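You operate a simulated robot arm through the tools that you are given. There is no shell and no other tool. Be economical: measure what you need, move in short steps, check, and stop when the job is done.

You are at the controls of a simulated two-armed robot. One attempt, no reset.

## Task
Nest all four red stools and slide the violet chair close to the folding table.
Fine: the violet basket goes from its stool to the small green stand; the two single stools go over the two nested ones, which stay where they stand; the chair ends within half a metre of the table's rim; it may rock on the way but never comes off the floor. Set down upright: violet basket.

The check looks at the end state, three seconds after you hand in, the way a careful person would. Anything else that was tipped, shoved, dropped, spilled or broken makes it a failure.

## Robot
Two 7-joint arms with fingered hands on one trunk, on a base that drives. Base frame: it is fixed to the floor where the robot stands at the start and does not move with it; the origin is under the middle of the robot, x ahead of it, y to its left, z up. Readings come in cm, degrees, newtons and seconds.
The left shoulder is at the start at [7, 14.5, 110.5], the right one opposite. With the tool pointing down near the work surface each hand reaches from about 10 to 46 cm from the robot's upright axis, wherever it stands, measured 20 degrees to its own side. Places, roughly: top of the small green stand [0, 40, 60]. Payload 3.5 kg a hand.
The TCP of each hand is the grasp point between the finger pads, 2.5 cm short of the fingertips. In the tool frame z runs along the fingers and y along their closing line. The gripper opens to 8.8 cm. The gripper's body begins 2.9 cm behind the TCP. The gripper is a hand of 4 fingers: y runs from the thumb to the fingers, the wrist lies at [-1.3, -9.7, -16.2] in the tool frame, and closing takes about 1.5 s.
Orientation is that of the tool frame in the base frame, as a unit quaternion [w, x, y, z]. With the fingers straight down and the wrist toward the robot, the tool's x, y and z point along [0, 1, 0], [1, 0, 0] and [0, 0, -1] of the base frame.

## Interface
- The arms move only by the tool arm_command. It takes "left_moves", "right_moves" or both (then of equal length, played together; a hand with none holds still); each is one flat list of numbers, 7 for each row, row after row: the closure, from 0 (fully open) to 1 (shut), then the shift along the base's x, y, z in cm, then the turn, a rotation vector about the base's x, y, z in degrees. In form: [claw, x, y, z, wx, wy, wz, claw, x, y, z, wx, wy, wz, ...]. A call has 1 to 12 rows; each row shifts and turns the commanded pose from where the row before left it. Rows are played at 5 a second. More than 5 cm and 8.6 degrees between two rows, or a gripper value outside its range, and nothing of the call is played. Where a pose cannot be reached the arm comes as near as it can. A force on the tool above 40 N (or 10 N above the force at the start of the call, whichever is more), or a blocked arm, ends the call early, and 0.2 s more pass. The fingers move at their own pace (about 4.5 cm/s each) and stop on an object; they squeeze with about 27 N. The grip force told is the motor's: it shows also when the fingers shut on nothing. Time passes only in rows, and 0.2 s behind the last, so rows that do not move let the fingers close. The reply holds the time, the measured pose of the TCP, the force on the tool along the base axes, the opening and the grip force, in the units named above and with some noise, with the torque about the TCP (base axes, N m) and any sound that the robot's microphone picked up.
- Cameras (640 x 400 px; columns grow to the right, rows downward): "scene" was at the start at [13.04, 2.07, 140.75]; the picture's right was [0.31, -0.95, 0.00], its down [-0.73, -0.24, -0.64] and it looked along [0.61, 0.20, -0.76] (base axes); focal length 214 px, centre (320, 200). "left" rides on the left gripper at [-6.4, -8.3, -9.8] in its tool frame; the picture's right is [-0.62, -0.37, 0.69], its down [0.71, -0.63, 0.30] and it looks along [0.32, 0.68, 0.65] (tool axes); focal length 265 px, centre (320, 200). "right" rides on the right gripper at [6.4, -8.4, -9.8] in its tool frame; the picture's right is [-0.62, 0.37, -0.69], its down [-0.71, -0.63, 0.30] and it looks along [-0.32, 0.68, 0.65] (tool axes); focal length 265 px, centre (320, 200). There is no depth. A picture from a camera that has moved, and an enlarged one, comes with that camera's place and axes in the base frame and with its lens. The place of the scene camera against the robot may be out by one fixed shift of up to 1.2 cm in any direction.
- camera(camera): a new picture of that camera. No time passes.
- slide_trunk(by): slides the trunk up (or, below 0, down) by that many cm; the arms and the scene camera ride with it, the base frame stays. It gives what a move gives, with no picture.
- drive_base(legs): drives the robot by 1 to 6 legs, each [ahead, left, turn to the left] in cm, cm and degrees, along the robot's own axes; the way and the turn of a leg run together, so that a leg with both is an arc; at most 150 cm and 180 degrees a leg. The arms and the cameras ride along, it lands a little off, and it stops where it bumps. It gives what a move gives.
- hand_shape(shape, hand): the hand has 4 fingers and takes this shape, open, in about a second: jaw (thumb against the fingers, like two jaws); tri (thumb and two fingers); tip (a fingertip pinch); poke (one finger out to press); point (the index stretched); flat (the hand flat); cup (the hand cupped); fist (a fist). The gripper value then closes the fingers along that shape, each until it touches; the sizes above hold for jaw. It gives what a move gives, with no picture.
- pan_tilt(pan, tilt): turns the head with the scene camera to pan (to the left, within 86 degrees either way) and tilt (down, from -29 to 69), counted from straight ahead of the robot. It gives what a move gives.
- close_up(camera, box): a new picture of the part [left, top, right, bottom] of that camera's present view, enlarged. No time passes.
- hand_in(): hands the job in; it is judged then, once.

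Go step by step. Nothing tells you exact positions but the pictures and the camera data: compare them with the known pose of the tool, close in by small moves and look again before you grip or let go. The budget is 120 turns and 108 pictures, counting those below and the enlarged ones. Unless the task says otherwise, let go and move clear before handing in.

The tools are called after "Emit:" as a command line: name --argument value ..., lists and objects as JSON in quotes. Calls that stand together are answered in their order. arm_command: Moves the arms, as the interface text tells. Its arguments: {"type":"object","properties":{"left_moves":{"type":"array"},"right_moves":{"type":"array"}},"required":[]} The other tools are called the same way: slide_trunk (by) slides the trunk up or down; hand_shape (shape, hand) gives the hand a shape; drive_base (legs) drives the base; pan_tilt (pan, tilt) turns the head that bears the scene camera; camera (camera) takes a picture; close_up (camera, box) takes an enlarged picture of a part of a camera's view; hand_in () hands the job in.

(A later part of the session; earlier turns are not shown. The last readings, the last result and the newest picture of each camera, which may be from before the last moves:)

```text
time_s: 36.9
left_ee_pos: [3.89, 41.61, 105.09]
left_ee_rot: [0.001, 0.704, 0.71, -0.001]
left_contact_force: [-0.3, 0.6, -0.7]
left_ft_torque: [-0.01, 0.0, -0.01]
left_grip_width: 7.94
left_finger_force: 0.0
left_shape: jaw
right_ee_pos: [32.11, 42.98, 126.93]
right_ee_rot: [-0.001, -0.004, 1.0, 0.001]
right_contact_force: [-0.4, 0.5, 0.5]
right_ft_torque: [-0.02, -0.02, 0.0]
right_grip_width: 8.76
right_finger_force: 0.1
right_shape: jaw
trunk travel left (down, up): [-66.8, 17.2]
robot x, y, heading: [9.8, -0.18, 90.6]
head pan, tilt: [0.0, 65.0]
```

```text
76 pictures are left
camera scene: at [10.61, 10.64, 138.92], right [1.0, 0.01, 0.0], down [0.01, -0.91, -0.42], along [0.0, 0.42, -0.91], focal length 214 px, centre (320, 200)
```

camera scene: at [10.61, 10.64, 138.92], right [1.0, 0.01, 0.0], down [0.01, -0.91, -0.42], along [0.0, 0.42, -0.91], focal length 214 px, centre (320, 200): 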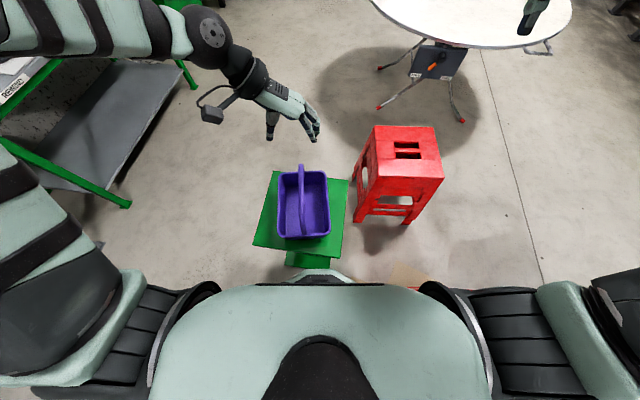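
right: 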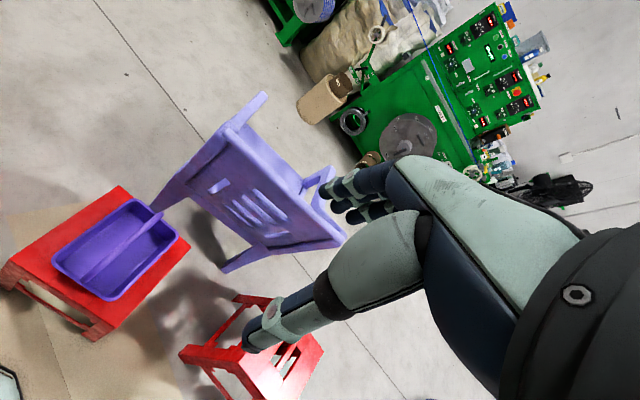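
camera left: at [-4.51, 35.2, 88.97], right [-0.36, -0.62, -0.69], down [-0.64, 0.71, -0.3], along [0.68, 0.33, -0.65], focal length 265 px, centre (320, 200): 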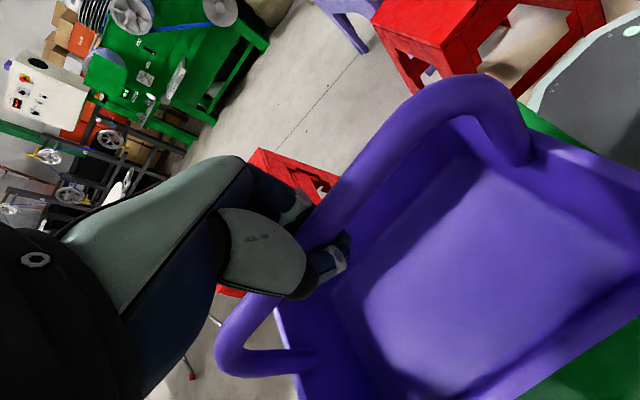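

Basket stands on the stand. Turn back to face the middle stool and inspect its slot.

Emit:
drive_base --legs '[[0, 0, -90]]'

Emit:
close_up --camera "scene" --box '[220, 120, 420, 300]'

Emit:
camera --camera "left"

```text
time_s: 41.1
left_ee_pos: [51.71, 6.75, 105.05]
left_ee_rot: [0.0, 1.0, 0.011, 0.0]
left_contact_force: [-0.1, -1.2, 1.0]
left_ft_torque: [-0.02, -0.01, -0.02]
left_grip_width: 7.94
left_finger_force: 0.2
left_shape: jaw
right_ee_pos: [53.45, -21.51, 126.88]
right_ee_rot: [0.001, 0.699, 0.715, 0.001]
right_contact_force: [0.3, -0.5, -0.1]
right_ft_torque: [-0.01, -0.02, 0.03]
right_grip_width: 8.8
right_finger_force: 0.1
right_shape: jaw
trunk travel left (down, up): [-66.8, 17.2]
robot x, y, heading: [10.2, -0.17, 1.2]
head pan, tilt: [0.0, 65.0]
```

```text
2.22 times, centred on (320, 210) of scene
camera zoom: at [21.8, -0.11, 138.92], right [0.02, -1.0, 0.0], down [-0.91, -0.02, -0.42], along [0.42, 0.01, -0.91], focal length 477 px, centre (320, 178)
```

zoom: 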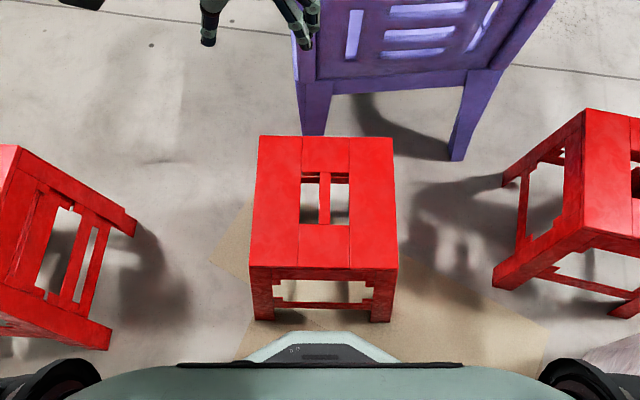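

```text
74 pictures are left
camera left: at [45.1, 14.9, 114.91], right [-0.63, 0.35, -0.69], down [0.7, 0.65, -0.3], along [0.34, -0.68, -0.65], focal length 265 px, centre (320, 200)
```

left: 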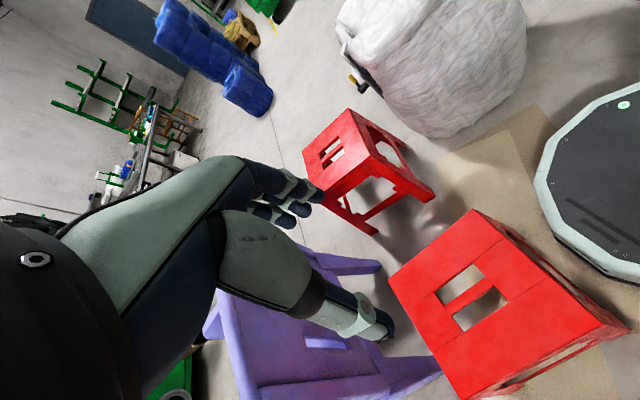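

Slot: hole ≈11×11 cm centred ≈[60.3,-0.6], bar along x between two ~4 cm slits. Bring the left hand over it with a half-closed jaw.

Emit:
arm_command --left_moves '[0.35, 2.2, -1.9, -4.9, 0, 0, -1.2, 0.35, 2.2, -1.9, -4.9, 0, 0, 0, 0.35, 2.2, -1.9, -4.9, 0, 0, 0, 0.35, 2.0, -1.7, -4.9, 0, 0, 0, 0.35, 0, 0, -4.9, 0, 0, 0, 0.35, 0, 0, -4.9, 0, 0, 0, 0.35, 0, 0, -4.9, 0, 0, 0, 0.35, 0, 0, -4.9, 0, 0, 0, 0.35, 0, 0, -4.9, 0, 0, 0, 0.35, 0, 0, -2.9, 0, 0, 0, 0.35, 0, 0, 0, 0, 0, 0]'

Emit:
camera --camera "left"

Emit:
close_up --camera "scene" --box '[270, 150, 380, 260]'

```text
refused: row 1 steps farther than a row can; nothing moved
```

```text
73 pictures are left
camera left: at [45.1, 14.9, 114.91], right [-0.63, 0.35, -0.69], down [0.7, 0.65, -0.3], along [0.34, -0.68, -0.65], focal length 265 px, centre (320, 200)
```

left: 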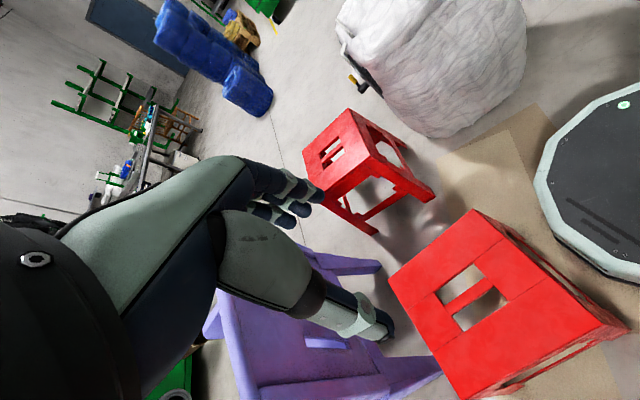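

```text
3.64 times, centred on (325, 205) of scene
camera zoom: at [21.8, -0.11, 138.92], right [0.02, -1.0, 0.0], down [-0.91, -0.02, -0.42], along [0.42, 0.01, -0.91], focal length 780 px, centre (302, 182)
```

zoom: 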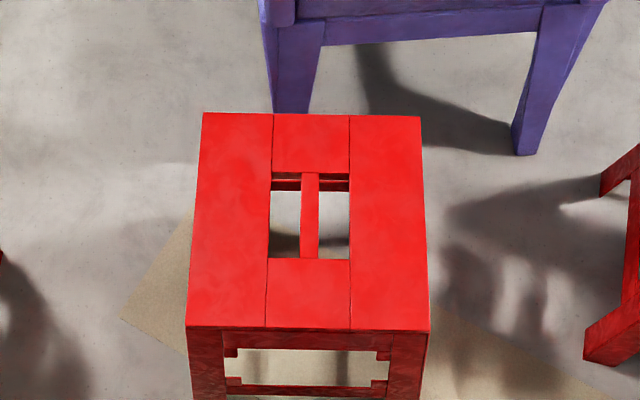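

The step was too long (combined); I'll split it up.

Emit:
arm_command --left_moves '[0.35, 2.2, -1.9, -4, 0, 0, -1.2, 0.35, 2.2, -1.9, -4, 0, 0, 0, 0.35, 2.2, -1.9, -4, 0, 0, 0, 0.35, 2.0, -1.7, -4, 0, 0, 0, 0.35, 0, 0, -4.9, 0, 0, 0, 0.35, 0, 0, -4.9, 0, 0, 0, 0.35, 0, 0, -4.9, 0, 0, 0, 0.35, 0, 0, -4.9, 0, 0, 0, 0.35, 0, 0, -4.9, 0, 0, 0, 0.35, 0, 0, -4.5, 0, 0, 0, 0.35, 0, 0, 0, 0, 0, 0]'

Emit:
camera --camera "left"

Emit:
close_up --camera "scene" --box '[270, 150, 380, 260]'

```text
time_s: 43.5
left_ee_pos: [60.32, -0.48, 59.97]
left_ee_rot: [0.0, 1.0, 0.0, -0.001]
left_contact_force: [0.6, 0.7, 0.5]
left_ft_torque: [0.04, 0.01, -0.05]
left_grip_width: 5.75
left_finger_force: 0.1
left_shape: jaw
right_ee_pos: [53.35, -21.38, 126.87]
right_ee_rot: [-0.001, 0.699, 0.715, 0.002]
right_contact_force: [0.1, 0.8, 0.6]
right_ft_torque: [0.0, -0.03, -0.01]
right_grip_width: 8.79
right_finger_force: 0.1
right_shape: jaw
trunk travel left (down, up): [-66.8, 17.2]
robot x, y, heading: [9.98, 0.06, 1.2]
head pan, tilt: [0.0, 65.0]
```

```text
71 pictures are left
camera left: at [53.9, 7.81, 69.85], right [-0.62, 0.37, -0.69], down [0.71, 0.63, -0.3], along [0.32, -0.68, -0.65], focal length 265 px, centre (320, 200)
```

left: 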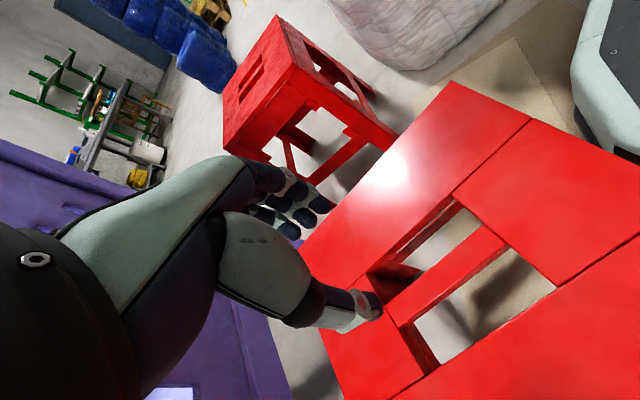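

```text
3.64 times, centred on (325, 205) of scene
camera zoom: at [21.77, -0.16, 138.92], right [0.02, -1.0, 0.0], down [-0.91, -0.02, -0.42], along [0.42, 0.01, -0.91], focal length 780 px, centre (302, 182)
```

zoom: 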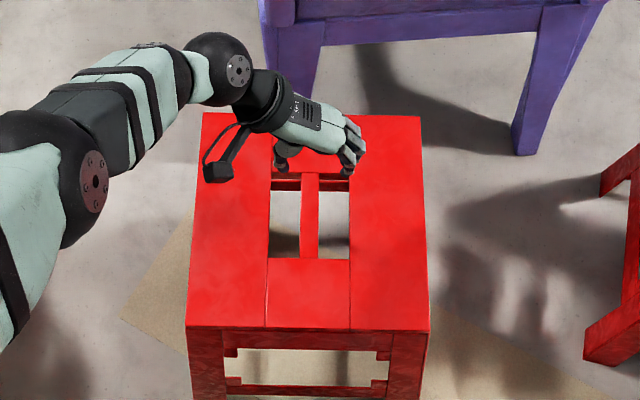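

Bar seems ~0.5 cm to the left and hole centre ~1 cm nearer. Adjust and descend to 50 for another check.

Emit:
arm_command --left_moves '[0.35, -0.8, 0.5, -3, 0, 0, 0, 0.35, 0, 0, -3.5, 0, 0, 0, 0.35, 0, 0, -3.5, 0, 0, 0, 0.35, 0, 0, 0, 0, 0, 0]'

Emit:
camera --camera "left"

Emit:
close_up --camera "scene" --box '[285, 160, 365, 240]'

```text
time_s: 44.5
left_ee_pos: [57.49, 1.03, 54.56]
left_ee_rot: [0.001, 1.0, 0.0, 0.0]
left_contact_force: [0.0, -0.2, 0.6]
left_ft_torque: [-0.02, 0.04, -0.01]
left_grip_width: 5.76
left_finger_force: 0.0
left_shape: jaw
left hand out of reach, approached as far as the arm can: row 2, 3
right_ee_pos: [53.45, -21.44, 126.87]
right_ee_rot: [0.0, 0.699, 0.715, 0.001]
right_contact_force: [-0.8, -0.5, 0.0]
right_ft_torque: [0.04, 0.0, 0.03]
right_grip_width: 8.77
right_finger_force: 0.1
right_shape: jaw
trunk travel left (down, up): [-66.8, 17.2]
robot x, y, heading: [10.14, 0.1, 1.0]
head pan, tilt: [0.0, 65.0]
```

```text
69 pictures are left
camera left: at [51.12, 9.28, 64.39], right [-0.62, 0.37, -0.69], down [0.71, 0.63, -0.3], along [0.33, -0.68, -0.65], focal length 265 px, centre (320, 200)
```

left: 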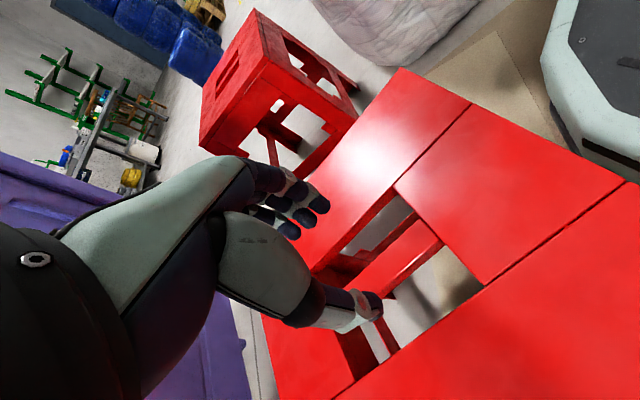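

```text
5.00 times, centred on (325, 200) of scene
camera zoom: at [21.8, -0.16, 138.92], right [0.02, -1.0, 0.0], down [-0.91, -0.02, -0.42], along [0.42, 0.01, -0.91], focal length 1072 px, centre (295, 200)
```

zoom: 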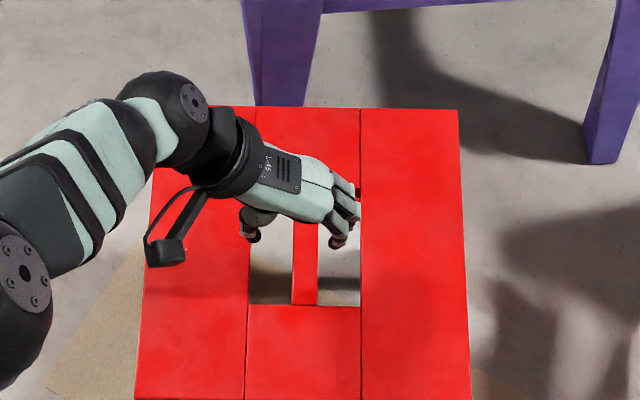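

The arm is at its reach limit; I'll raise the hand and lower the trunk by 18 cm to give it reach.

Emit:
arm_command --left_moves '[0.35, 0, 0, 4.9, 0, 0, 0, 0.35, 0, 0, 4.9, 0, 0, 0, 0.35, 0, 0, 4.9, 0, 0, 0, 0.35, 0, 0, 4.9, 0, 0, 0, 0.35, 0, 0, 0, 0, 0, 0]'

Emit:
slide_trunk --by -18

```text
time_s: 45.7
left_ee_pos: [57.55, 1.11, 73.98]
left_ee_rot: [0.001, 1.0, 0.0, -0.001]
left_contact_force: [0.3, -0.4, -0.5]
left_ft_torque: [-0.01, 0.01, 0.01]
left_grip_width: 5.76
left_finger_force: 0.1
left_shape: jaw
right_ee_pos: [53.5, -21.31, 126.89]
right_ee_rot: [0.0, 0.699, 0.715, 0.0]
right_contact_force: [0.7, -0.6, -0.3]
right_ft_torque: [-0.02, 0.0, 0.03]
right_grip_width: 8.74
right_finger_force: 0.1
right_shape: jaw
trunk travel left (down, up): [-66.8, 17.2]
robot x, y, heading: [10.17, 0.09, 1.4]
head pan, tilt: [0.0, 65.0]
```

```text
time_s: 47.7
left_ee_pos: [57.55, 0.92, 56.11]
left_ee_rot: [0.0, 1.0, 0.001, 0.0]
left_contact_force: [-0.6, -0.9, -0.4]
left_ft_torque: [0.01, -0.01, 0.01]
left_grip_width: 5.71
left_finger_force: 0.0
left_shape: jaw
right_ee_pos: [53.42, -21.45, 108.92]
right_ee_rot: [0.001, 0.699, 0.715, 0.001]
right_contact_force: [0.1, 0.4, 0.6]
right_ft_torque: [0.0, 0.04, 0.02]
right_grip_width: 8.76
right_finger_force: 0.1
right_shape: jaw
trunk travel left (down, up): [-48.8, 35.2]
robot x, y, heading: [10.06, 0.03, 1.2]
head pan, tilt: [0.0, 65.0]
```

Emit:
arm_command --left_moves '[0.35, 1, -0.5, -3, 0, 0, 0, 0.35, 1, -0.5, -3, 0, 0, 0, 0.35, 0, 0, 0, 0, 0, 0]'

Emit:
close_up --camera "left" --box '[240, 140, 560, 380]'

Emit:
close_up --camera "scene" --box '[270, 130, 370, 230]'

```text
time_s: 48.5
left_ee_pos: [59.49, 0.12, 50.08]
left_ee_rot: [0.0, 1.0, -0.001, 0.0]
left_contact_force: [0.3, -0.2, -0.9]
left_ft_torque: [0.04, 0.0, -0.02]
left_grip_width: 5.74
left_finger_force: 0.1
left_shape: jaw
right_ee_pos: [53.54, -21.42, 108.88]
right_ee_rot: [0.0, 0.699, 0.715, 0.001]
right_contact_force: [-0.6, -0.6, -0.3]
right_ft_torque: [0.01, 0.0, 0.0]
right_grip_width: 8.72
right_finger_force: 0.1
right_shape: jaw
trunk travel left (down, up): [-48.8, 35.2]
robot x, y, heading: [9.96, 0.28, 1.3]
head pan, tilt: [0.0, 65.0]
```

```text
1.67 times, centred on (400, 260) of left
camera zoom: at [53.08, 8.29, 59.96], right [-0.62, 0.37, -0.69], down [0.71, 0.63, -0.3], along [0.32, -0.68, -0.65], focal length 442 px, centre (187, 100)
```

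zoom: 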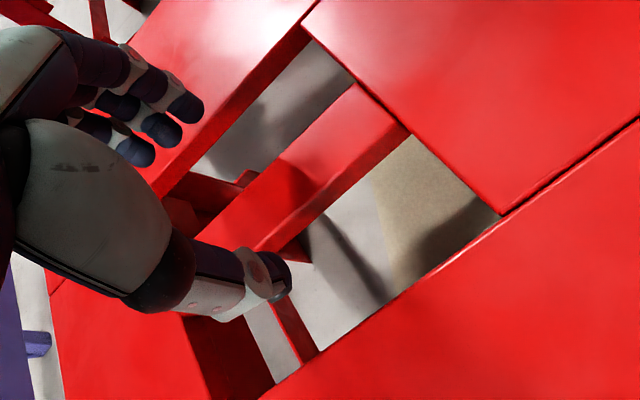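

```text
4.00 times, centred on (320, 180) of scene
camera zoom: at [21.77, -0.13, 120.92], right [0.02, -1.0, 0.0], down [-0.91, -0.02, -0.42], along [0.42, 0.01, -0.91], focal length 858 px, centre (320, 280)
```

zoom: 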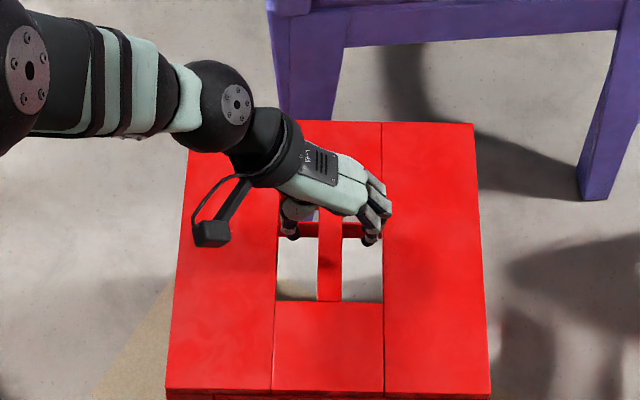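

Bar aligned in y; shift 1.4 cm nearer and descend into the slits.

Emit:
arm_command --left_moves '[0.35, -1.4, 0, -1, 0, 0, 0, 0.35, 0, 0, -1.5, 0, 0, 0, 0.35, 0, 0, -1.5, 0, 0, 0, 0.35, 0, 0, -1.5, 0, 0, 0, 0.35, 0, 0, -1, 0, 0, 0, 0.35, 0, 0, 0, 0, 0, 0]'

Emit:
close_up --camera "left" --box '[200, 120, 520, 360]'

Emit:
close_up --camera "scene" --box '[270, 130, 370, 230]'

```text
time_s: 49.9
left_ee_pos: [58.15, 0.1, 43.63]
left_ee_rot: [-0.001, 1.0, 0.001, 0.0]
left_contact_force: [-0.2, 4.5, 1.5]
left_ft_torque: [-0.12, 0.0, 0.02]
left_grip_width: 5.63
left_finger_force: 0.1
left_shape: jaw
right_ee_pos: [53.4, -21.35, 108.91]
right_ee_rot: [0.0, 0.699, 0.715, 0.001]
right_contact_force: [0.3, 0.1, -0.2]
right_ft_torque: [0.02, 0.0, -0.01]
right_grip_width: 8.76
right_finger_force: 0.0
right_shape: jaw
trunk travel left (down, up): [-48.8, 35.2]
robot x, y, heading: [10.13, -0.07, 0.9]
head pan, tilt: [0.0, 65.0]
```

```text
1.67 times, centred on (360, 240) of left
camera zoom: at [51.66, 8.38, 53.43], right [-0.62, 0.37, -0.69], down [0.71, 0.63, -0.3], along [0.33, -0.68, -0.65], focal length 442 px, centre (253, 133)
```

zoom: 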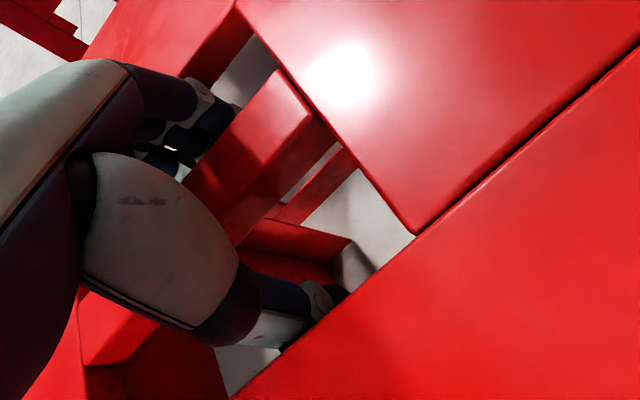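

```text
4.00 times, centred on (320, 180) of scene
camera zoom: at [21.78, -0.07, 120.92], right [0.02, -1.0, 0.0], down [-0.91, -0.02, -0.42], along [0.42, 0.01, -0.91], focal length 858 px, centre (320, 280)
```

zoom: 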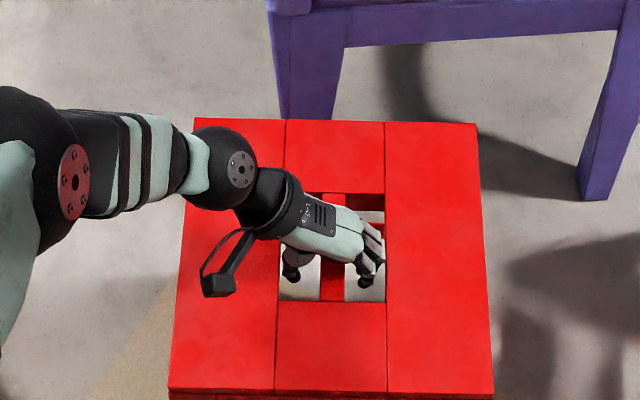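

Thumb and fingers are in the slits either side of the bar. Close on it.

Emit:
arm_command --left_moves '[0.6, 0, -0.2, 0, 0, 0, 0, 0.8, 0, -0.2, 0, 0, 0, 0, 1, 0, 0, 0, 0, 0, 0, 1, 0, 0, 0, 0, 0, 0, 1, 0, 0, 0, 0, 0, 0, 1, 0, 0, 0, 0, 0, 0, 1, 0, 0, 0, 0, 0, 0, 1, 0, 0, 0, 0, 0, 0, 1, 0, 0, 0, 0, 0, 0]'

Emit:
arm_command --left_moves '[1, 0, 0, 1, 0, 0, 0, 1, 0, 0, 1, 0, 0, 0, 1, 0, 0, 2, 0, 0, 0, 1, 0, 0, 2, 0, 0, 0, 1, 0, 0, 0, 0, 0, 0]'

Emit:
camera --camera "scene"

```text
time_s: 51.9
left_ee_pos: [58.09, -0.4, 43.49]
left_ee_rot: [0.0, 1.0, 0.0, 0.0]
left_contact_force: [0.5, 0.3, -0.2]
left_ft_torque: [-0.02, -0.02, -0.04]
left_grip_width: 1.24
left_finger_force: 27.4
left_shape: jaw
right_ee_pos: [53.47, -21.44, 108.75]
right_ee_rot: [0.0, 0.699, 0.715, 0.001]
right_contact_force: [0.3, 0.5, 0.6]
right_ft_torque: [-0.02, 0.0, 0.01]
right_grip_width: 8.77
right_finger_force: 0.2
right_shape: jaw
trunk travel left (down, up): [-48.8, 35.2]
robot x, y, heading: [10.04, 0.04, 1.2]
head pan, tilt: [0.0, 65.0]
```

```text
time_s: 53.1
left_ee_pos: [58.2, -0.41, 49.54]
left_ee_rot: [0.0, 1.0, 0.0, 0.0]
left_contact_force: [-0.3, -0.1, -10.2]
left_ft_torque: [0.01, 0.16, -0.01]
left_grip_width: 1.21
left_finger_force: 26.9
left_shape: jaw
right_ee_pos: [53.49, -21.41, 108.76]
right_ee_rot: [0.0, 0.699, 0.715, 0.0]
right_contact_force: [-0.3, 0.6, 0.5]
right_ft_torque: [0.0, 0.02, -0.01]
right_grip_width: 8.76
right_finger_force: 0.0
right_shape: jaw
trunk travel left (down, up): [-48.8, 35.2]
robot x, y, heading: [10.1, -0.07, 1.3]
head pan, tilt: [0.0, 65.0]
```

```text
63 pictures are left
camera scene: at [21.95, -0.11, 120.9], right [0.02, -1.0, 0.0], down [-0.91, -0.02, -0.42], along [0.42, 0.01, -0.91], focal length 214 px, centre (320, 200)
```

scene: 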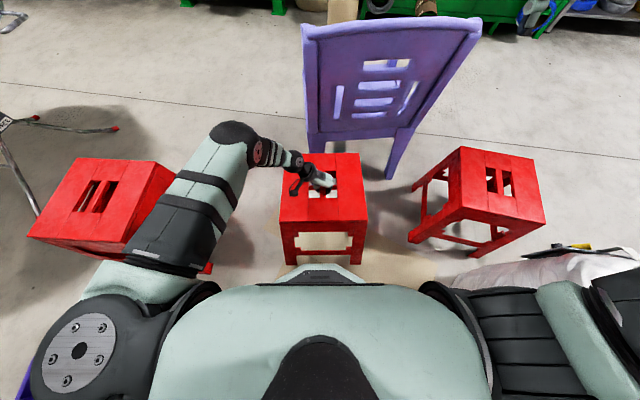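

The stool (≈1 kg) lifts level. Now raise it high with the trunk and arm so its feet pass above the pair.

Emit:
slide_trunk --by 33

Emit:
arm_command --left_moves '[1, 0, 0, 4, 0, 0, 0, 1, 0, 0, 4, 0, 0, 0, 1, 0, 0, 4, 0, 0, 0, 1, 0, 0, 4, 0, 0, 0, 1, 0, 0, 4, 0, 0, 0, 1, 0, 0, 4, 0, 0, 0, 1, 0, 0, 0, 0, 0, 0]'

Emit:
camera --camera "scene"

Emit:
camera --camera "left"

```text
time_s: 56.3
left_ee_pos: [58.23, -0.31, 82.44]
left_ee_rot: [0.0, 1.0, 0.0, -0.001]
left_contact_force: [0.0, 0.5, -11.2]
left_ft_torque: [-0.02, 0.11, 0.01]
left_grip_width: 1.23
left_finger_force: 27.0
left_shape: jaw
right_ee_pos: [53.63, -21.42, 141.82]
right_ee_rot: [0.0, 0.699, 0.715, 0.001]
right_contact_force: [-0.2, -0.3, -0.3]
right_ft_torque: [-0.01, 0.0, 0.02]
right_grip_width: 8.76
right_finger_force: 0.2
right_shape: jaw
trunk travel left (down, up): [-81.8, 2.2]
robot x, y, heading: [10.11, 0.02, 1.5]
head pan, tilt: [0.0, 65.0]
```

```text
time_s: 57.9
left_ee_pos: [58.25, -0.38, 106.54]
left_ee_rot: [-0.001, 1.0, -0.001, -0.002]
left_contact_force: [-0.3, 0.3, -9.8]
left_ft_torque: [0.0, 0.14, -0.03]
left_grip_width: 1.18
left_finger_force: 27.0
left_shape: jaw
right_ee_pos: [53.62, -21.39, 141.77]
right_ee_rot: [-0.001, 0.699, 0.715, 0.001]
right_contact_force: [0.0, -1.3, -0.2]
right_ft_torque: [0.0, 0.02, 0.01]
right_grip_width: 8.78
right_finger_force: 0.0
right_shape: jaw
trunk travel left (down, up): [-81.8, 2.2]
robot x, y, heading: [9.96, 0.21, 1.5]
head pan, tilt: [0.0, 65.0]
```

```text
62 pictures are left
camera scene: at [22.02, -0.12, 153.89], right [0.02, -1.0, 0.0], down [-0.91, -0.02, -0.42], along [0.42, 0.01, -0.91], focal length 214 px, centre (320, 200)
```

scene: 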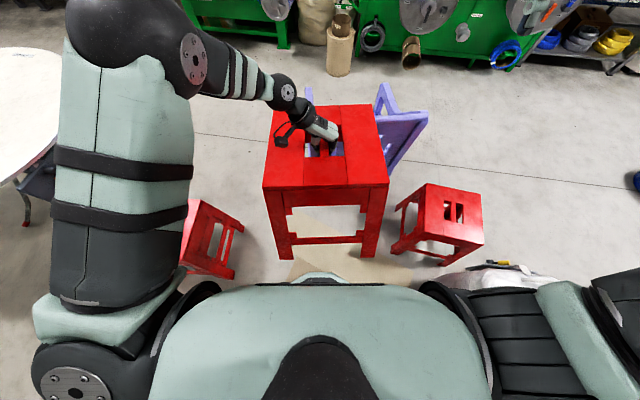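

```text
61 pictures are left
camera left: at [51.82, 7.92, 116.45], right [-0.62, 0.37, -0.69], down [0.71, 0.63, -0.31], along [0.32, -0.68, -0.65], focal length 265 px, centre (320, 200)
```

left: 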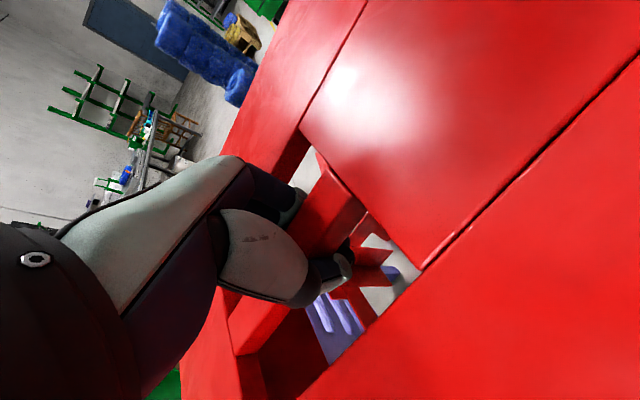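

Feet are ≈63 cm up. Turn left 40°, shift right/forward, then finish turning to face the pair (avoiding chair and basket).

Emit:
drive_base --legs '[[0, 0, 39], [23, -19.3, 0]]'

Emit:
camera --camera "scene"

```text
time_s: 61.8
left_ee_pos: [77.99, 29.71, 106.6]
left_ee_rot: [0.0, 0.943, 0.331, 0.001]
left_contact_force: [0.3, 0.6, -10.1]
left_ft_torque: [-0.05, 0.08, 0.04]
left_grip_width: 1.21
left_finger_force: 26.5
left_shape: jaw
right_ee_pos: [87.37, 10.15, 141.82]
right_ee_rot: [0.001, 0.422, 0.906, 0.001]
right_contact_force: [-0.7, 0.0, -0.4]
right_ft_torque: [-0.01, -0.01, 0.0]
right_grip_width: 8.8
right_finger_force: 0.1
right_shape: jaw
trunk travel left (down, up): [-81.8, 2.2]
robot x, y, heading: [40.05, -0.21, 40.2]
head pan, tilt: [0.0, 65.0]
```

```text
60 pictures are left
camera scene: at [49.24, 6.6, 153.92], right [0.64, -0.77, 0.0], down [-0.69, -0.58, -0.42], along [0.32, 0.27, -0.91], focal length 214 px, centre (320, 200)
```

scene: 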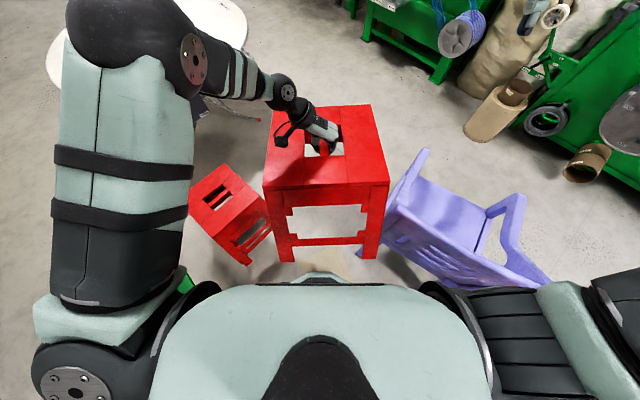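

Clear so far. Continue to the position facing the pair.

Emit:
drive_base --legs '[[26, 11, 0], [0, 0, 49.8]]'

Emit:
camera --camera "scene"

Emit:
camera --camera "right"

```text
time_s: 66.0
left_ee_pos: [54.95, 73.15, 106.51]
left_ee_rot: [0.001, 0.717, 0.697, -0.002]
left_contact_force: [0.8, -0.4, -9.1]
left_ft_torque: [-0.07, -0.02, -0.01]
left_grip_width: 1.14
left_finger_force: 27.0
left_shape: jaw
right_ee_pos: [75.86, 67.92, 141.83]
right_ee_rot: [-0.001, 0.003, 1.0, 0.0]
right_contact_force: [0.1, 0.5, -1.0]
right_ft_torque: [0.02, -0.03, 0.01]
right_grip_width: 8.76
right_finger_force: 0.1
right_shape: jaw
trunk travel left (down, up): [-81.8, 2.2]
robot x, y, heading: [53.44, 24.91, 89.6]
head pan, tilt: [0.0, 65.0]
```

```text
59 pictures are left
camera scene: at [54.07, 35.92, 153.9], right [1.0, -0.01, 0.0], down [-0.01, -0.91, -0.42], along [0.0, 0.42, -0.91], focal length 214 px, centre (320, 200)
```

scene: 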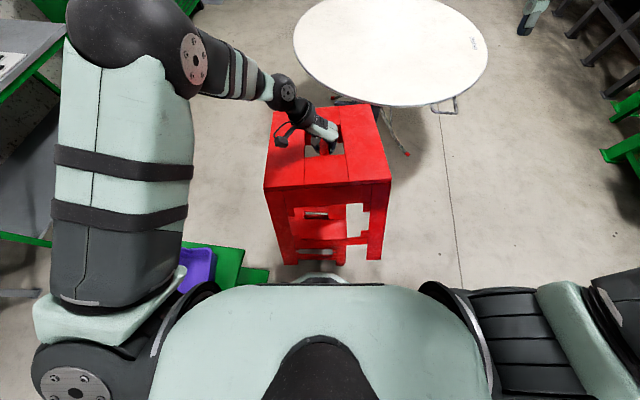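

```text
58 pictures are left
camera right: at [69.49, 59.65, 151.61], right [0.62, 0.36, 0.69], down [0.71, -0.63, -0.31], along [0.33, 0.68, -0.65], focal length 265 px, centre (320, 200)
```

right: 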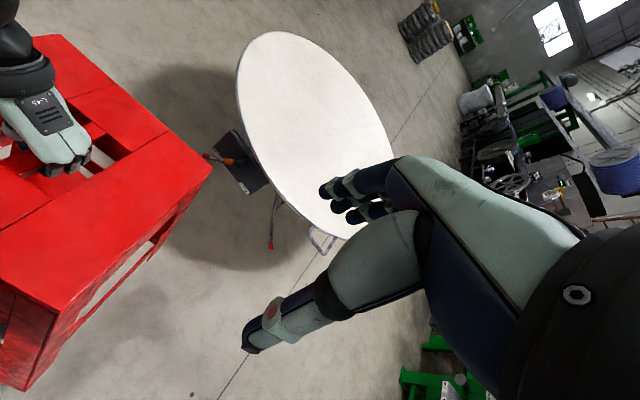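

I'm facing the pair with the held stool above it. Rotate the hand 90° so the stool's bar runs along x like the pair's.

Emit:
arm_command --left_moves '[1, 0, 0, 0, 0, 0, 8.2, 1, 0, 0, 0, 0, 0, 8.2, 1, 0, 0, 0, 0, 0, 8.2, 1, 0, 0, 0, 0, 0, 8.2, 1, 0, 0, 0, 0, 0, 8.2, 1, 0, 0, 0, 0, 0, 8.2, 1, 0, 0, 0, 0, 0, 8.2, 1, 0, 0, 0, 0, 0, 8.2, 1, 0, 0, 0, 0, 0, 8.2, 1, 0, 0, 0, 0, 0, 8.2, 1, 0, 0, 0, 0, 0, 8.0, 1, 0, 0, 0, 0, 0, 0]'

Emit:
camera --camera "scene"

```text
time_s: 68.6
left_ee_pos: [53.84, 74.31, 107.75]
left_ee_rot: [0.035, -0.015, 0.999, -0.004]
left_contact_force: [0.0, -0.1, -9.9]
left_ft_torque: [0.03, 0.0, -0.05]
left_grip_width: 1.11
left_finger_force: 27.3
left_shape: jaw
right_ee_pos: [75.78, 67.89, 141.76]
right_ee_rot: [-0.001, 0.003, 1.0, 0.0]
right_contact_force: [-0.2, -0.6, -0.3]
right_ft_torque: [-0.02, -0.03, -0.01]
right_grip_width: 8.78
right_finger_force: 0.0
right_shape: jaw
trunk travel left (down, up): [-81.8, 2.2]
robot x, y, heading: [52.66, 24.87, 89.5]
head pan, tilt: [0.0, 65.0]
```

```text
57 pictures are left
camera scene: at [53.98, 35.96, 153.9], right [1.0, -0.01, 0.0], down [-0.01, -0.91, -0.42], along [0.0, 0.42, -0.91], focal length 214 px, centre (320, 200)
```

scene: 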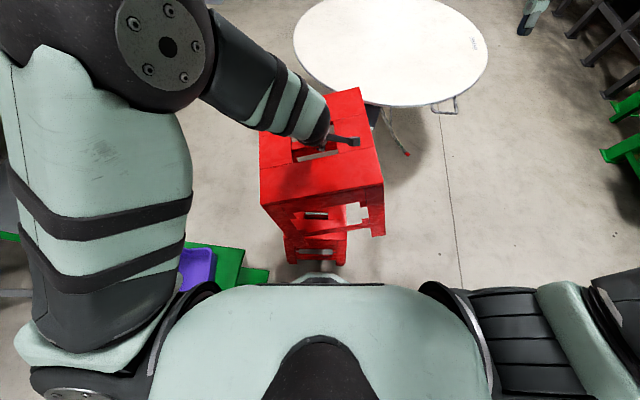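

The pose is off by ~4° tilt and 1 cm. Let it settle with a hold row to see if it recovers.

Emit:
arm_command --left_moves '[1, 0, 0, 0, 0, 0, 0, 1, 0, 0, 0, 0, 0, 0]'

Emit:
arm_command --left_moves '[1, 0, -2, 0, 0, 0, 0, 1, 0, 0, 0, 0, 4, 0, 1, 0, 0, 0, 0, 0, 0]'

```text
time_s: 69.2
left_ee_pos: [54.29, 74.29, 108.03]
left_ee_rot: [0.036, -0.011, 0.999, -0.001]
left_contact_force: [0.7, -1.1, -9.9]
left_ft_torque: [0.04, -0.01, -0.03]
left_grip_width: 1.13
left_finger_force: 27.1
left_shape: jaw
right_ee_pos: [75.79, 67.89, 141.86]
right_ee_rot: [0.0, 0.002, 1.0, 0.0]
right_contact_force: [0.5, 0.1, -0.1]
right_ft_torque: [-0.03, -0.02, 0.02]
right_grip_width: 8.78
right_finger_force: 0.0
right_shape: jaw
trunk travel left (down, up): [-81.8, 2.2]
robot x, y, heading: [53.26, 24.74, 89.3]
head pan, tilt: [0.0, 65.0]
```

```text
time_s: 70.0
left_ee_pos: [54.1, 72.41, 107.99]
left_ee_rot: [0.001, -0.012, 1.0, -0.003]
left_contact_force: [0.7, 0.6, -9.9]
left_ft_torque: [0.03, -0.03, -0.01]
left_grip_width: 1.14
left_finger_force: 26.9
left_shape: jaw
right_ee_pos: [75.82, 68.11, 141.77]
right_ee_rot: [0.0, 0.003, 1.0, 0.001]
right_contact_force: [0.7, 0.3, -0.5]
right_ft_torque: [0.0, -0.02, -0.02]
right_grip_width: 8.77
right_finger_force: 0.0
right_shape: jaw
trunk travel left (down, up): [-81.8, 2.2]
robot x, y, heading: [53.25, 24.93, 89.9]
head pan, tilt: [0.0, 65.0]
```

Level again. Bring the right hand out to the right side, turned left, to use its camera as a side view of the pair and the held stool's feet.

Emit:
arm_command --right_moves '[0, 4.5, -1, 0, 0, 0, 8.2, 0, 4.5, -1, 0, 0, 0, 8.2, 0, 3.5, 0, -3, 0, 0, 8.2, 0, 1.5, 0, -4.5, 0, 0, 8.2, 0, 1, 0, -4.5, 0, 0, 8.2, 0, 0, 0, -4.9, 0, 0, 8.2, 0, 0, 0, -4.9, 0, 0, 8.2, 0, 0, 0, -4.9, 0, 0, 8.2, 0, 0, 0, -4.9, 0, 0, 8.2, 0, 0, 0, -4.9, 0, 0, 8.2, 0, 0, 0, -4.9, 0, 0, 8, 0, 0, 0, -4.9, 0, 0, 0]'

Emit:
camera --camera "right"

```text
time_s: 72.6
left_ee_pos: [54.53, 72.3, 108.17]
left_ee_rot: [0.002, -0.009, 1.0, -0.001]
left_contact_force: [0.2, -0.1, -10.2]
left_ft_torque: [-0.04, -0.06, 0.0]
left_grip_width: 1.15
left_finger_force: 26.9
left_shape: jaw
right_ee_pos: [90.14, 68.27, 94.54]
right_ee_rot: [-0.001, -0.706, 0.708, 0.0]
right_contact_force: [0.5, -0.8, 0.3]
right_ft_torque: [0.03, -0.03, 0.01]
right_grip_width: 8.75
right_finger_force: 0.0
right_shape: jaw
right hand out of reach, approached as far as the arm can: row 1, 2
trunk travel left (down, up): [-81.8, 2.2]
robot x, y, heading: [53.38, 25.25, 89.6]
head pan, tilt: [0.0, 65.0]
```

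```text
56 pictures are left
camera right: at [98.53, 61.99, 104.32], right [-0.36, 0.62, 0.69], down [0.63, 0.71, -0.31], along [-0.68, 0.33, -0.65], focal length 265 px, centre (320, 200)
```

right: 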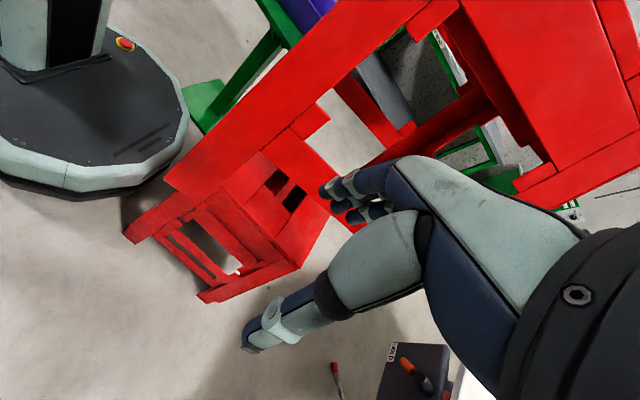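

Great side view. Zoom for exact corners.

Emit:
close_up --camera "right" --box '[110, 90, 370, 310]'

Emit:
close_up --camera "scene" --box '[240, 70, 400, 290]'

```text
1.82 times, centred on (240, 200) of right
camera zoom: at [98.53, 61.99, 104.32], right [-0.36, 0.62, 0.69], down [0.63, 0.71, -0.31], along [-0.68, 0.33, -0.65], focal length 483 px, centre (466, 200)
```

zoom: 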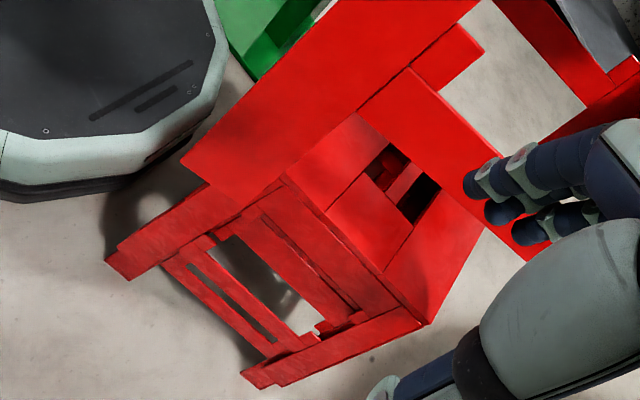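

```text
1.82 times, centred on (320, 180) of scene
camera zoom: at [54.11, 36.07, 153.89], right [1.0, -0.01, 0.0], down [-0.01, -0.91, -0.42], along [0.0, 0.42, -0.91], focal length 390 px, centre (320, 236)
```

zoom: 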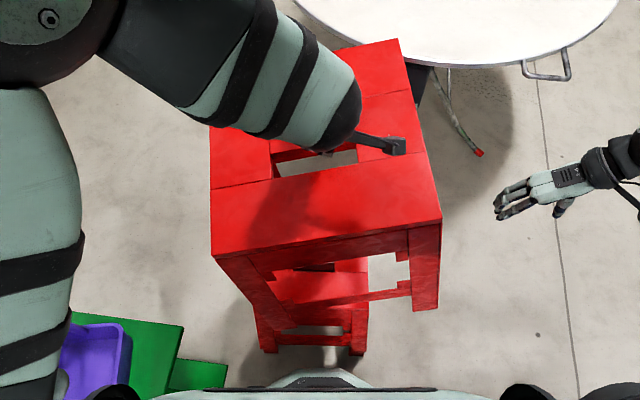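

The held stool looks yawed/tilted relative to the hand. Check with the left wrist camera.

Emit:
camera --camera "left"

```text
53 pictures are left
camera left: at [61.04, 64.08, 118.13], right [0.63, -0.36, -0.69], down [-0.7, -0.64, -0.31], along [-0.33, 0.68, -0.66], focal length 265 px, centre (320, 200)
```

left: 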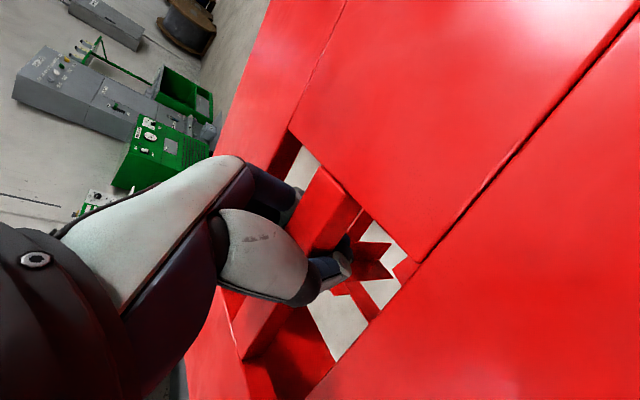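

The stool has pivoted about the grip axis (left side low, ~8–10°). Compensate by tilting the hand +8° about y.

Emit:
arm_command --left_moves '[1, 0, 0, 0, 0, 4, 0, 1, 0, 0, 0, 0, 4, 0, 1, 0, 0, 0, 0, 0, 0]'

Emit:
close_up --camera "scene" --box '[240, 70, 400, 290]'

Emit:
camera --camera "right"

```text
time_s: 73.4
left_ee_pos: [54.26, 72.5, 108.76]
left_ee_rot: [-0.063, -0.012, 0.998, 0.0]
left_contact_force: [-0.5, -0.3, -9.5]
left_ft_torque: [-0.06, -0.2, 0.03]
left_grip_width: 1.14
left_finger_force: 26.7
left_shape: jaw
right_ee_pos: [90.05, 68.32, 94.69]
right_ee_rot: [-0.002, -0.706, 0.709, 0.0]
right_contact_force: [0.4, -0.3, -0.6]
right_ft_torque: [0.0, 0.0, 0.0]
right_grip_width: 8.77
right_finger_force: 0.0
right_shape: jaw
trunk travel left (down, up): [-81.8, 2.2]
robot x, y, heading: [53.31, 25.03, 89.4]
head pan, tilt: [0.0, 65.0]
```

```text
1.82 times, centred on (320, 180) of scene
camera zoom: at [53.96, 35.89, 153.9], right [1.0, -0.01, 0.0], down [-0.01, -0.91, -0.42], along [0.0, 0.42, -0.91], focal length 390 px, centre (320, 236)
```

zoom: 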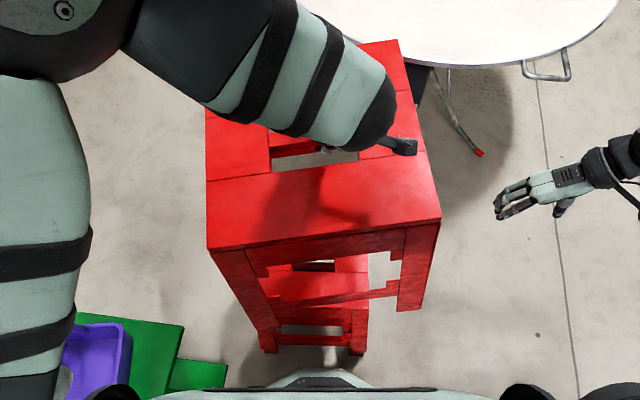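

```text
51 pictures are left
camera right: at [98.42, 61.88, 104.45], right [-0.36, 0.62, 0.69], down [0.63, 0.71, -0.31], along [-0.68, 0.33, -0.65], focal length 265 px, centre (320, 200)
```

right: 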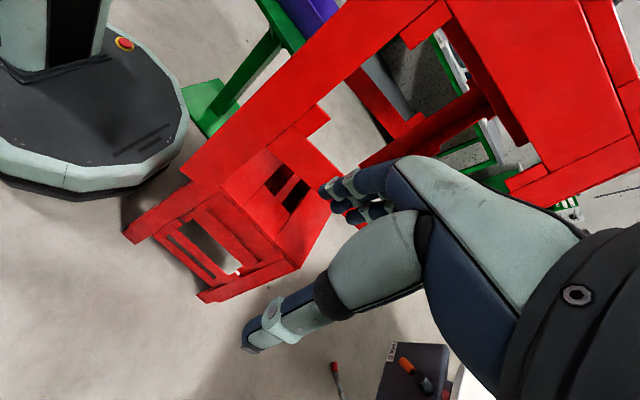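

Fit: stool still ≈6.5° left-low and ≈5° yawed. Tilt the hand further and yaw it −6.5°.

Emit:
arm_command --left_moves '[1, 0, 0, 0, 0, 0, -6.5, 1, 0, 0, 0, 0, 5, 0, 1, 0, 0, 0, 0, 5, 0, 1, 0, 0, 0, 0, 0, 0]'

Emit:
close_up --camera "scene" --box '[240, 70, 400, 290]'

Emit:
close_up --camera "right" --box '[110, 0, 430, 310]'

```text
time_s: 74.4
left_ee_pos: [53.96, 72.43, 108.21]
left_ee_rot: [-0.153, 0.042, 0.987, -0.005]
left_contact_force: [0.7, 0.2, -10.5]
left_ft_torque: [-0.08, -0.19, -0.06]
left_grip_width: 1.11
left_finger_force: 26.5
left_shape: jaw
right_ee_pos: [90.08, 68.26, 94.58]
right_ee_rot: [-0.001, -0.705, 0.709, 0.001]
right_contact_force: [0.8, 0.5, 0.1]
right_ft_torque: [-0.01, 0.0, -0.02]
right_grip_width: 8.8
right_finger_force: 0.0
right_shape: jaw
trunk travel left (down, up): [-81.8, 2.2]
robot x, y, heading: [53.0, 24.75, 89.6]
head pan, tilt: [0.0, 65.0]
```

```text
1.82 times, centred on (320, 180) of scene
camera zoom: at [53.99, 35.92, 153.9], right [1.0, -0.01, 0.0], down [-0.01, -0.91, -0.42], along [0.0, 0.42, -0.91], focal length 390 px, centre (320, 236)
```

zoom: 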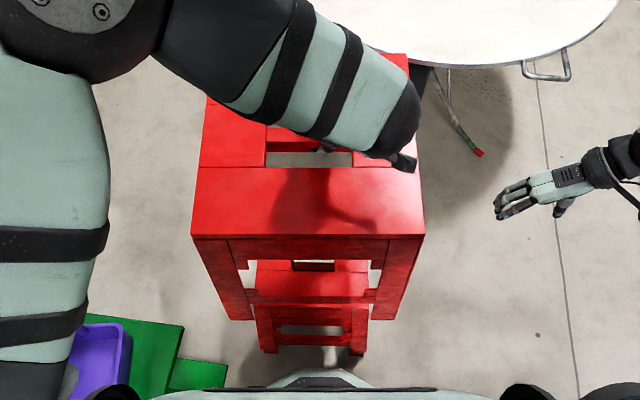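

```text
1.29 times, centred on (270, 155) of right
camera zoom: at [98.44, 61.9, 104.44], right [-0.36, 0.62, 0.69], down [0.63, 0.71, -0.31], along [-0.68, 0.33, -0.65], focal length 342 px, centre (384, 258)
```

zoom: 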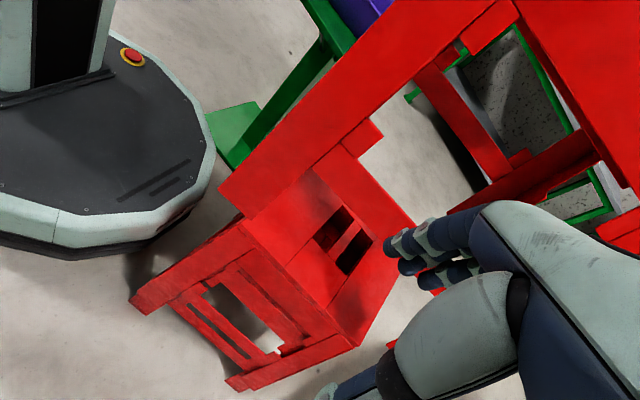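

Now the held stool looks straight. A small x-tilt (~4°) remains and it needs ≈+5 cm in y to sit over the pair (centre ≈[52.2,77]). Apply and look.

Emit:
arm_command --left_moves '[1, -0.3, 1, 0, -3.5, 0, 0, 1, 0, 2, 0, 0, 0, 0, 1, 0, 2, 0, 0, 0, 0, 1, 0, 0, 0, 0, 0, 0]'

Emit:
close_up --camera "scene" --box '[250, 80, 390, 280]'

Emit:
camera --camera "right"

```text
time_s: 75.4
left_ee_pos: [53.46, 77.17, 107.46]
left_ee_rot: [-0.162, 0.054, 0.985, -0.038]
left_contact_force: [-0.1, 0.3, -9.5]
left_ft_torque: [-0.1, -0.23, 0.01]
left_grip_width: 1.1
left_finger_force: 26.9
left_shape: jaw
right_ee_pos: [90.17, 68.34, 94.66]
right_ee_rot: [-0.002, -0.705, 0.709, 0.0]
right_contact_force: [0.6, 0.6, 0.3]
right_ft_torque: [0.0, 0.0, 0.01]
right_grip_width: 8.76
right_finger_force: 0.2
right_shape: jaw
trunk travel left (down, up): [-81.8, 2.2]
robot x, y, heading: [53.29, 24.62, 89.4]
head pan, tilt: [0.0, 65.0]
```

```text
2.00 times, centred on (320, 180) of scene
camera zoom: at [54.03, 35.92, 153.9], right [1.0, -0.01, 0.0], down [-0.01, -0.91, -0.42], along [0.0, 0.42, -0.91], focal length 429 px, centre (320, 240)
```

zoom: 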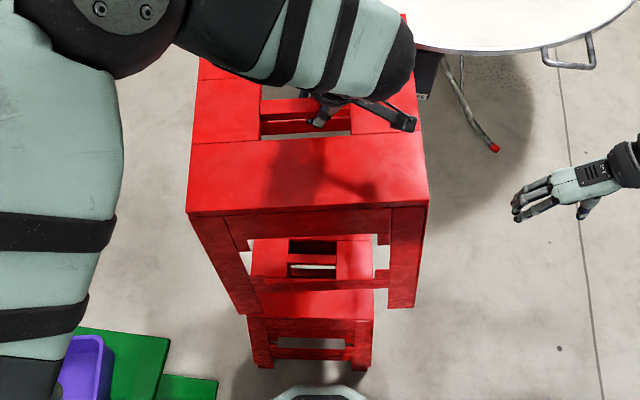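

```text
47 pictures are left
camera right: at [98.47, 61.89, 104.43], right [-0.36, 0.62, 0.69], down [0.63, 0.71, -0.31], along [-0.68, 0.33, -0.65], focal length 265 px, centre (320, 200)
```

right: 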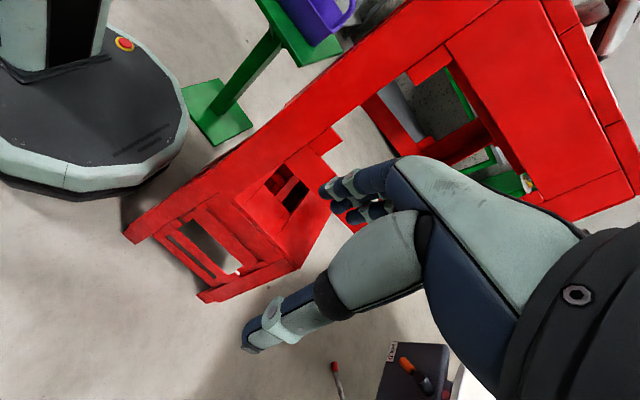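

Feet still sit ≈3 cm too far in x and y relative to the top (residual tilt). Add −5° about x and +5° about y and re-measure.

Emit:
arm_command --left_moves '[1, 0, 0, 0, -5, 0, 0, 1, 0, 0, 0, 0, 5, 0, 1, 0, 0, 0, 0, 0, 0, 1, 0, 0, 0, 0, 0, 0]'

Emit:
close_up --camera "scene" --box '[250, 80, 390, 280]'

Emit:
camera --camera "left"

```text
time_s: 76.4
left_ee_pos: [53.85, 76.88, 106.93]
left_ee_rot: [-0.211, 0.066, 0.972, -0.084]
left_contact_force: [-0.2, 0.8, -9.0]
left_ft_torque: [-0.06, -0.23, 0.04]
left_grip_width: 1.07
left_finger_force: 26.5
left_shape: jaw
right_ee_pos: [90.07, 68.44, 94.76]
right_ee_rot: [-0.001, -0.706, 0.709, 0.0]
right_contact_force: [-0.5, 0.2, -0.4]
right_ft_torque: [0.02, -0.01, -0.04]
right_grip_width: 8.75
right_finger_force: 0.0
right_shape: jaw
trunk travel left (down, up): [-81.8, 2.2]
robot x, y, heading: [53.2, 24.62, 89.5]
head pan, tilt: [0.0, 65.0]
```

```text
2.00 times, centred on (320, 180) of scene
camera zoom: at [53.94, 35.94, 153.9], right [1.0, -0.01, 0.0], down [-0.01, -0.91, -0.42], along [0.0, 0.42, -0.91], focal length 429 px, centre (320, 240)
```

zoom: 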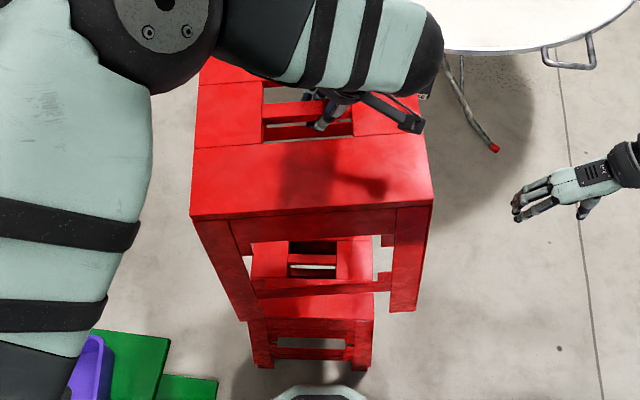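

```text
45 pictures are left
camera left: at [62.83, 68.86, 114.78], right [0.23, -0.56, -0.8], down [-0.83, -0.54, 0.13], along [-0.5, 0.63, -0.59], focal length 265 px, centre (320, 200)
```

left: 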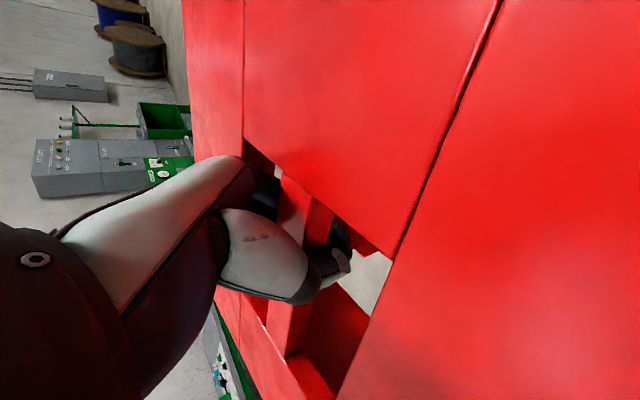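

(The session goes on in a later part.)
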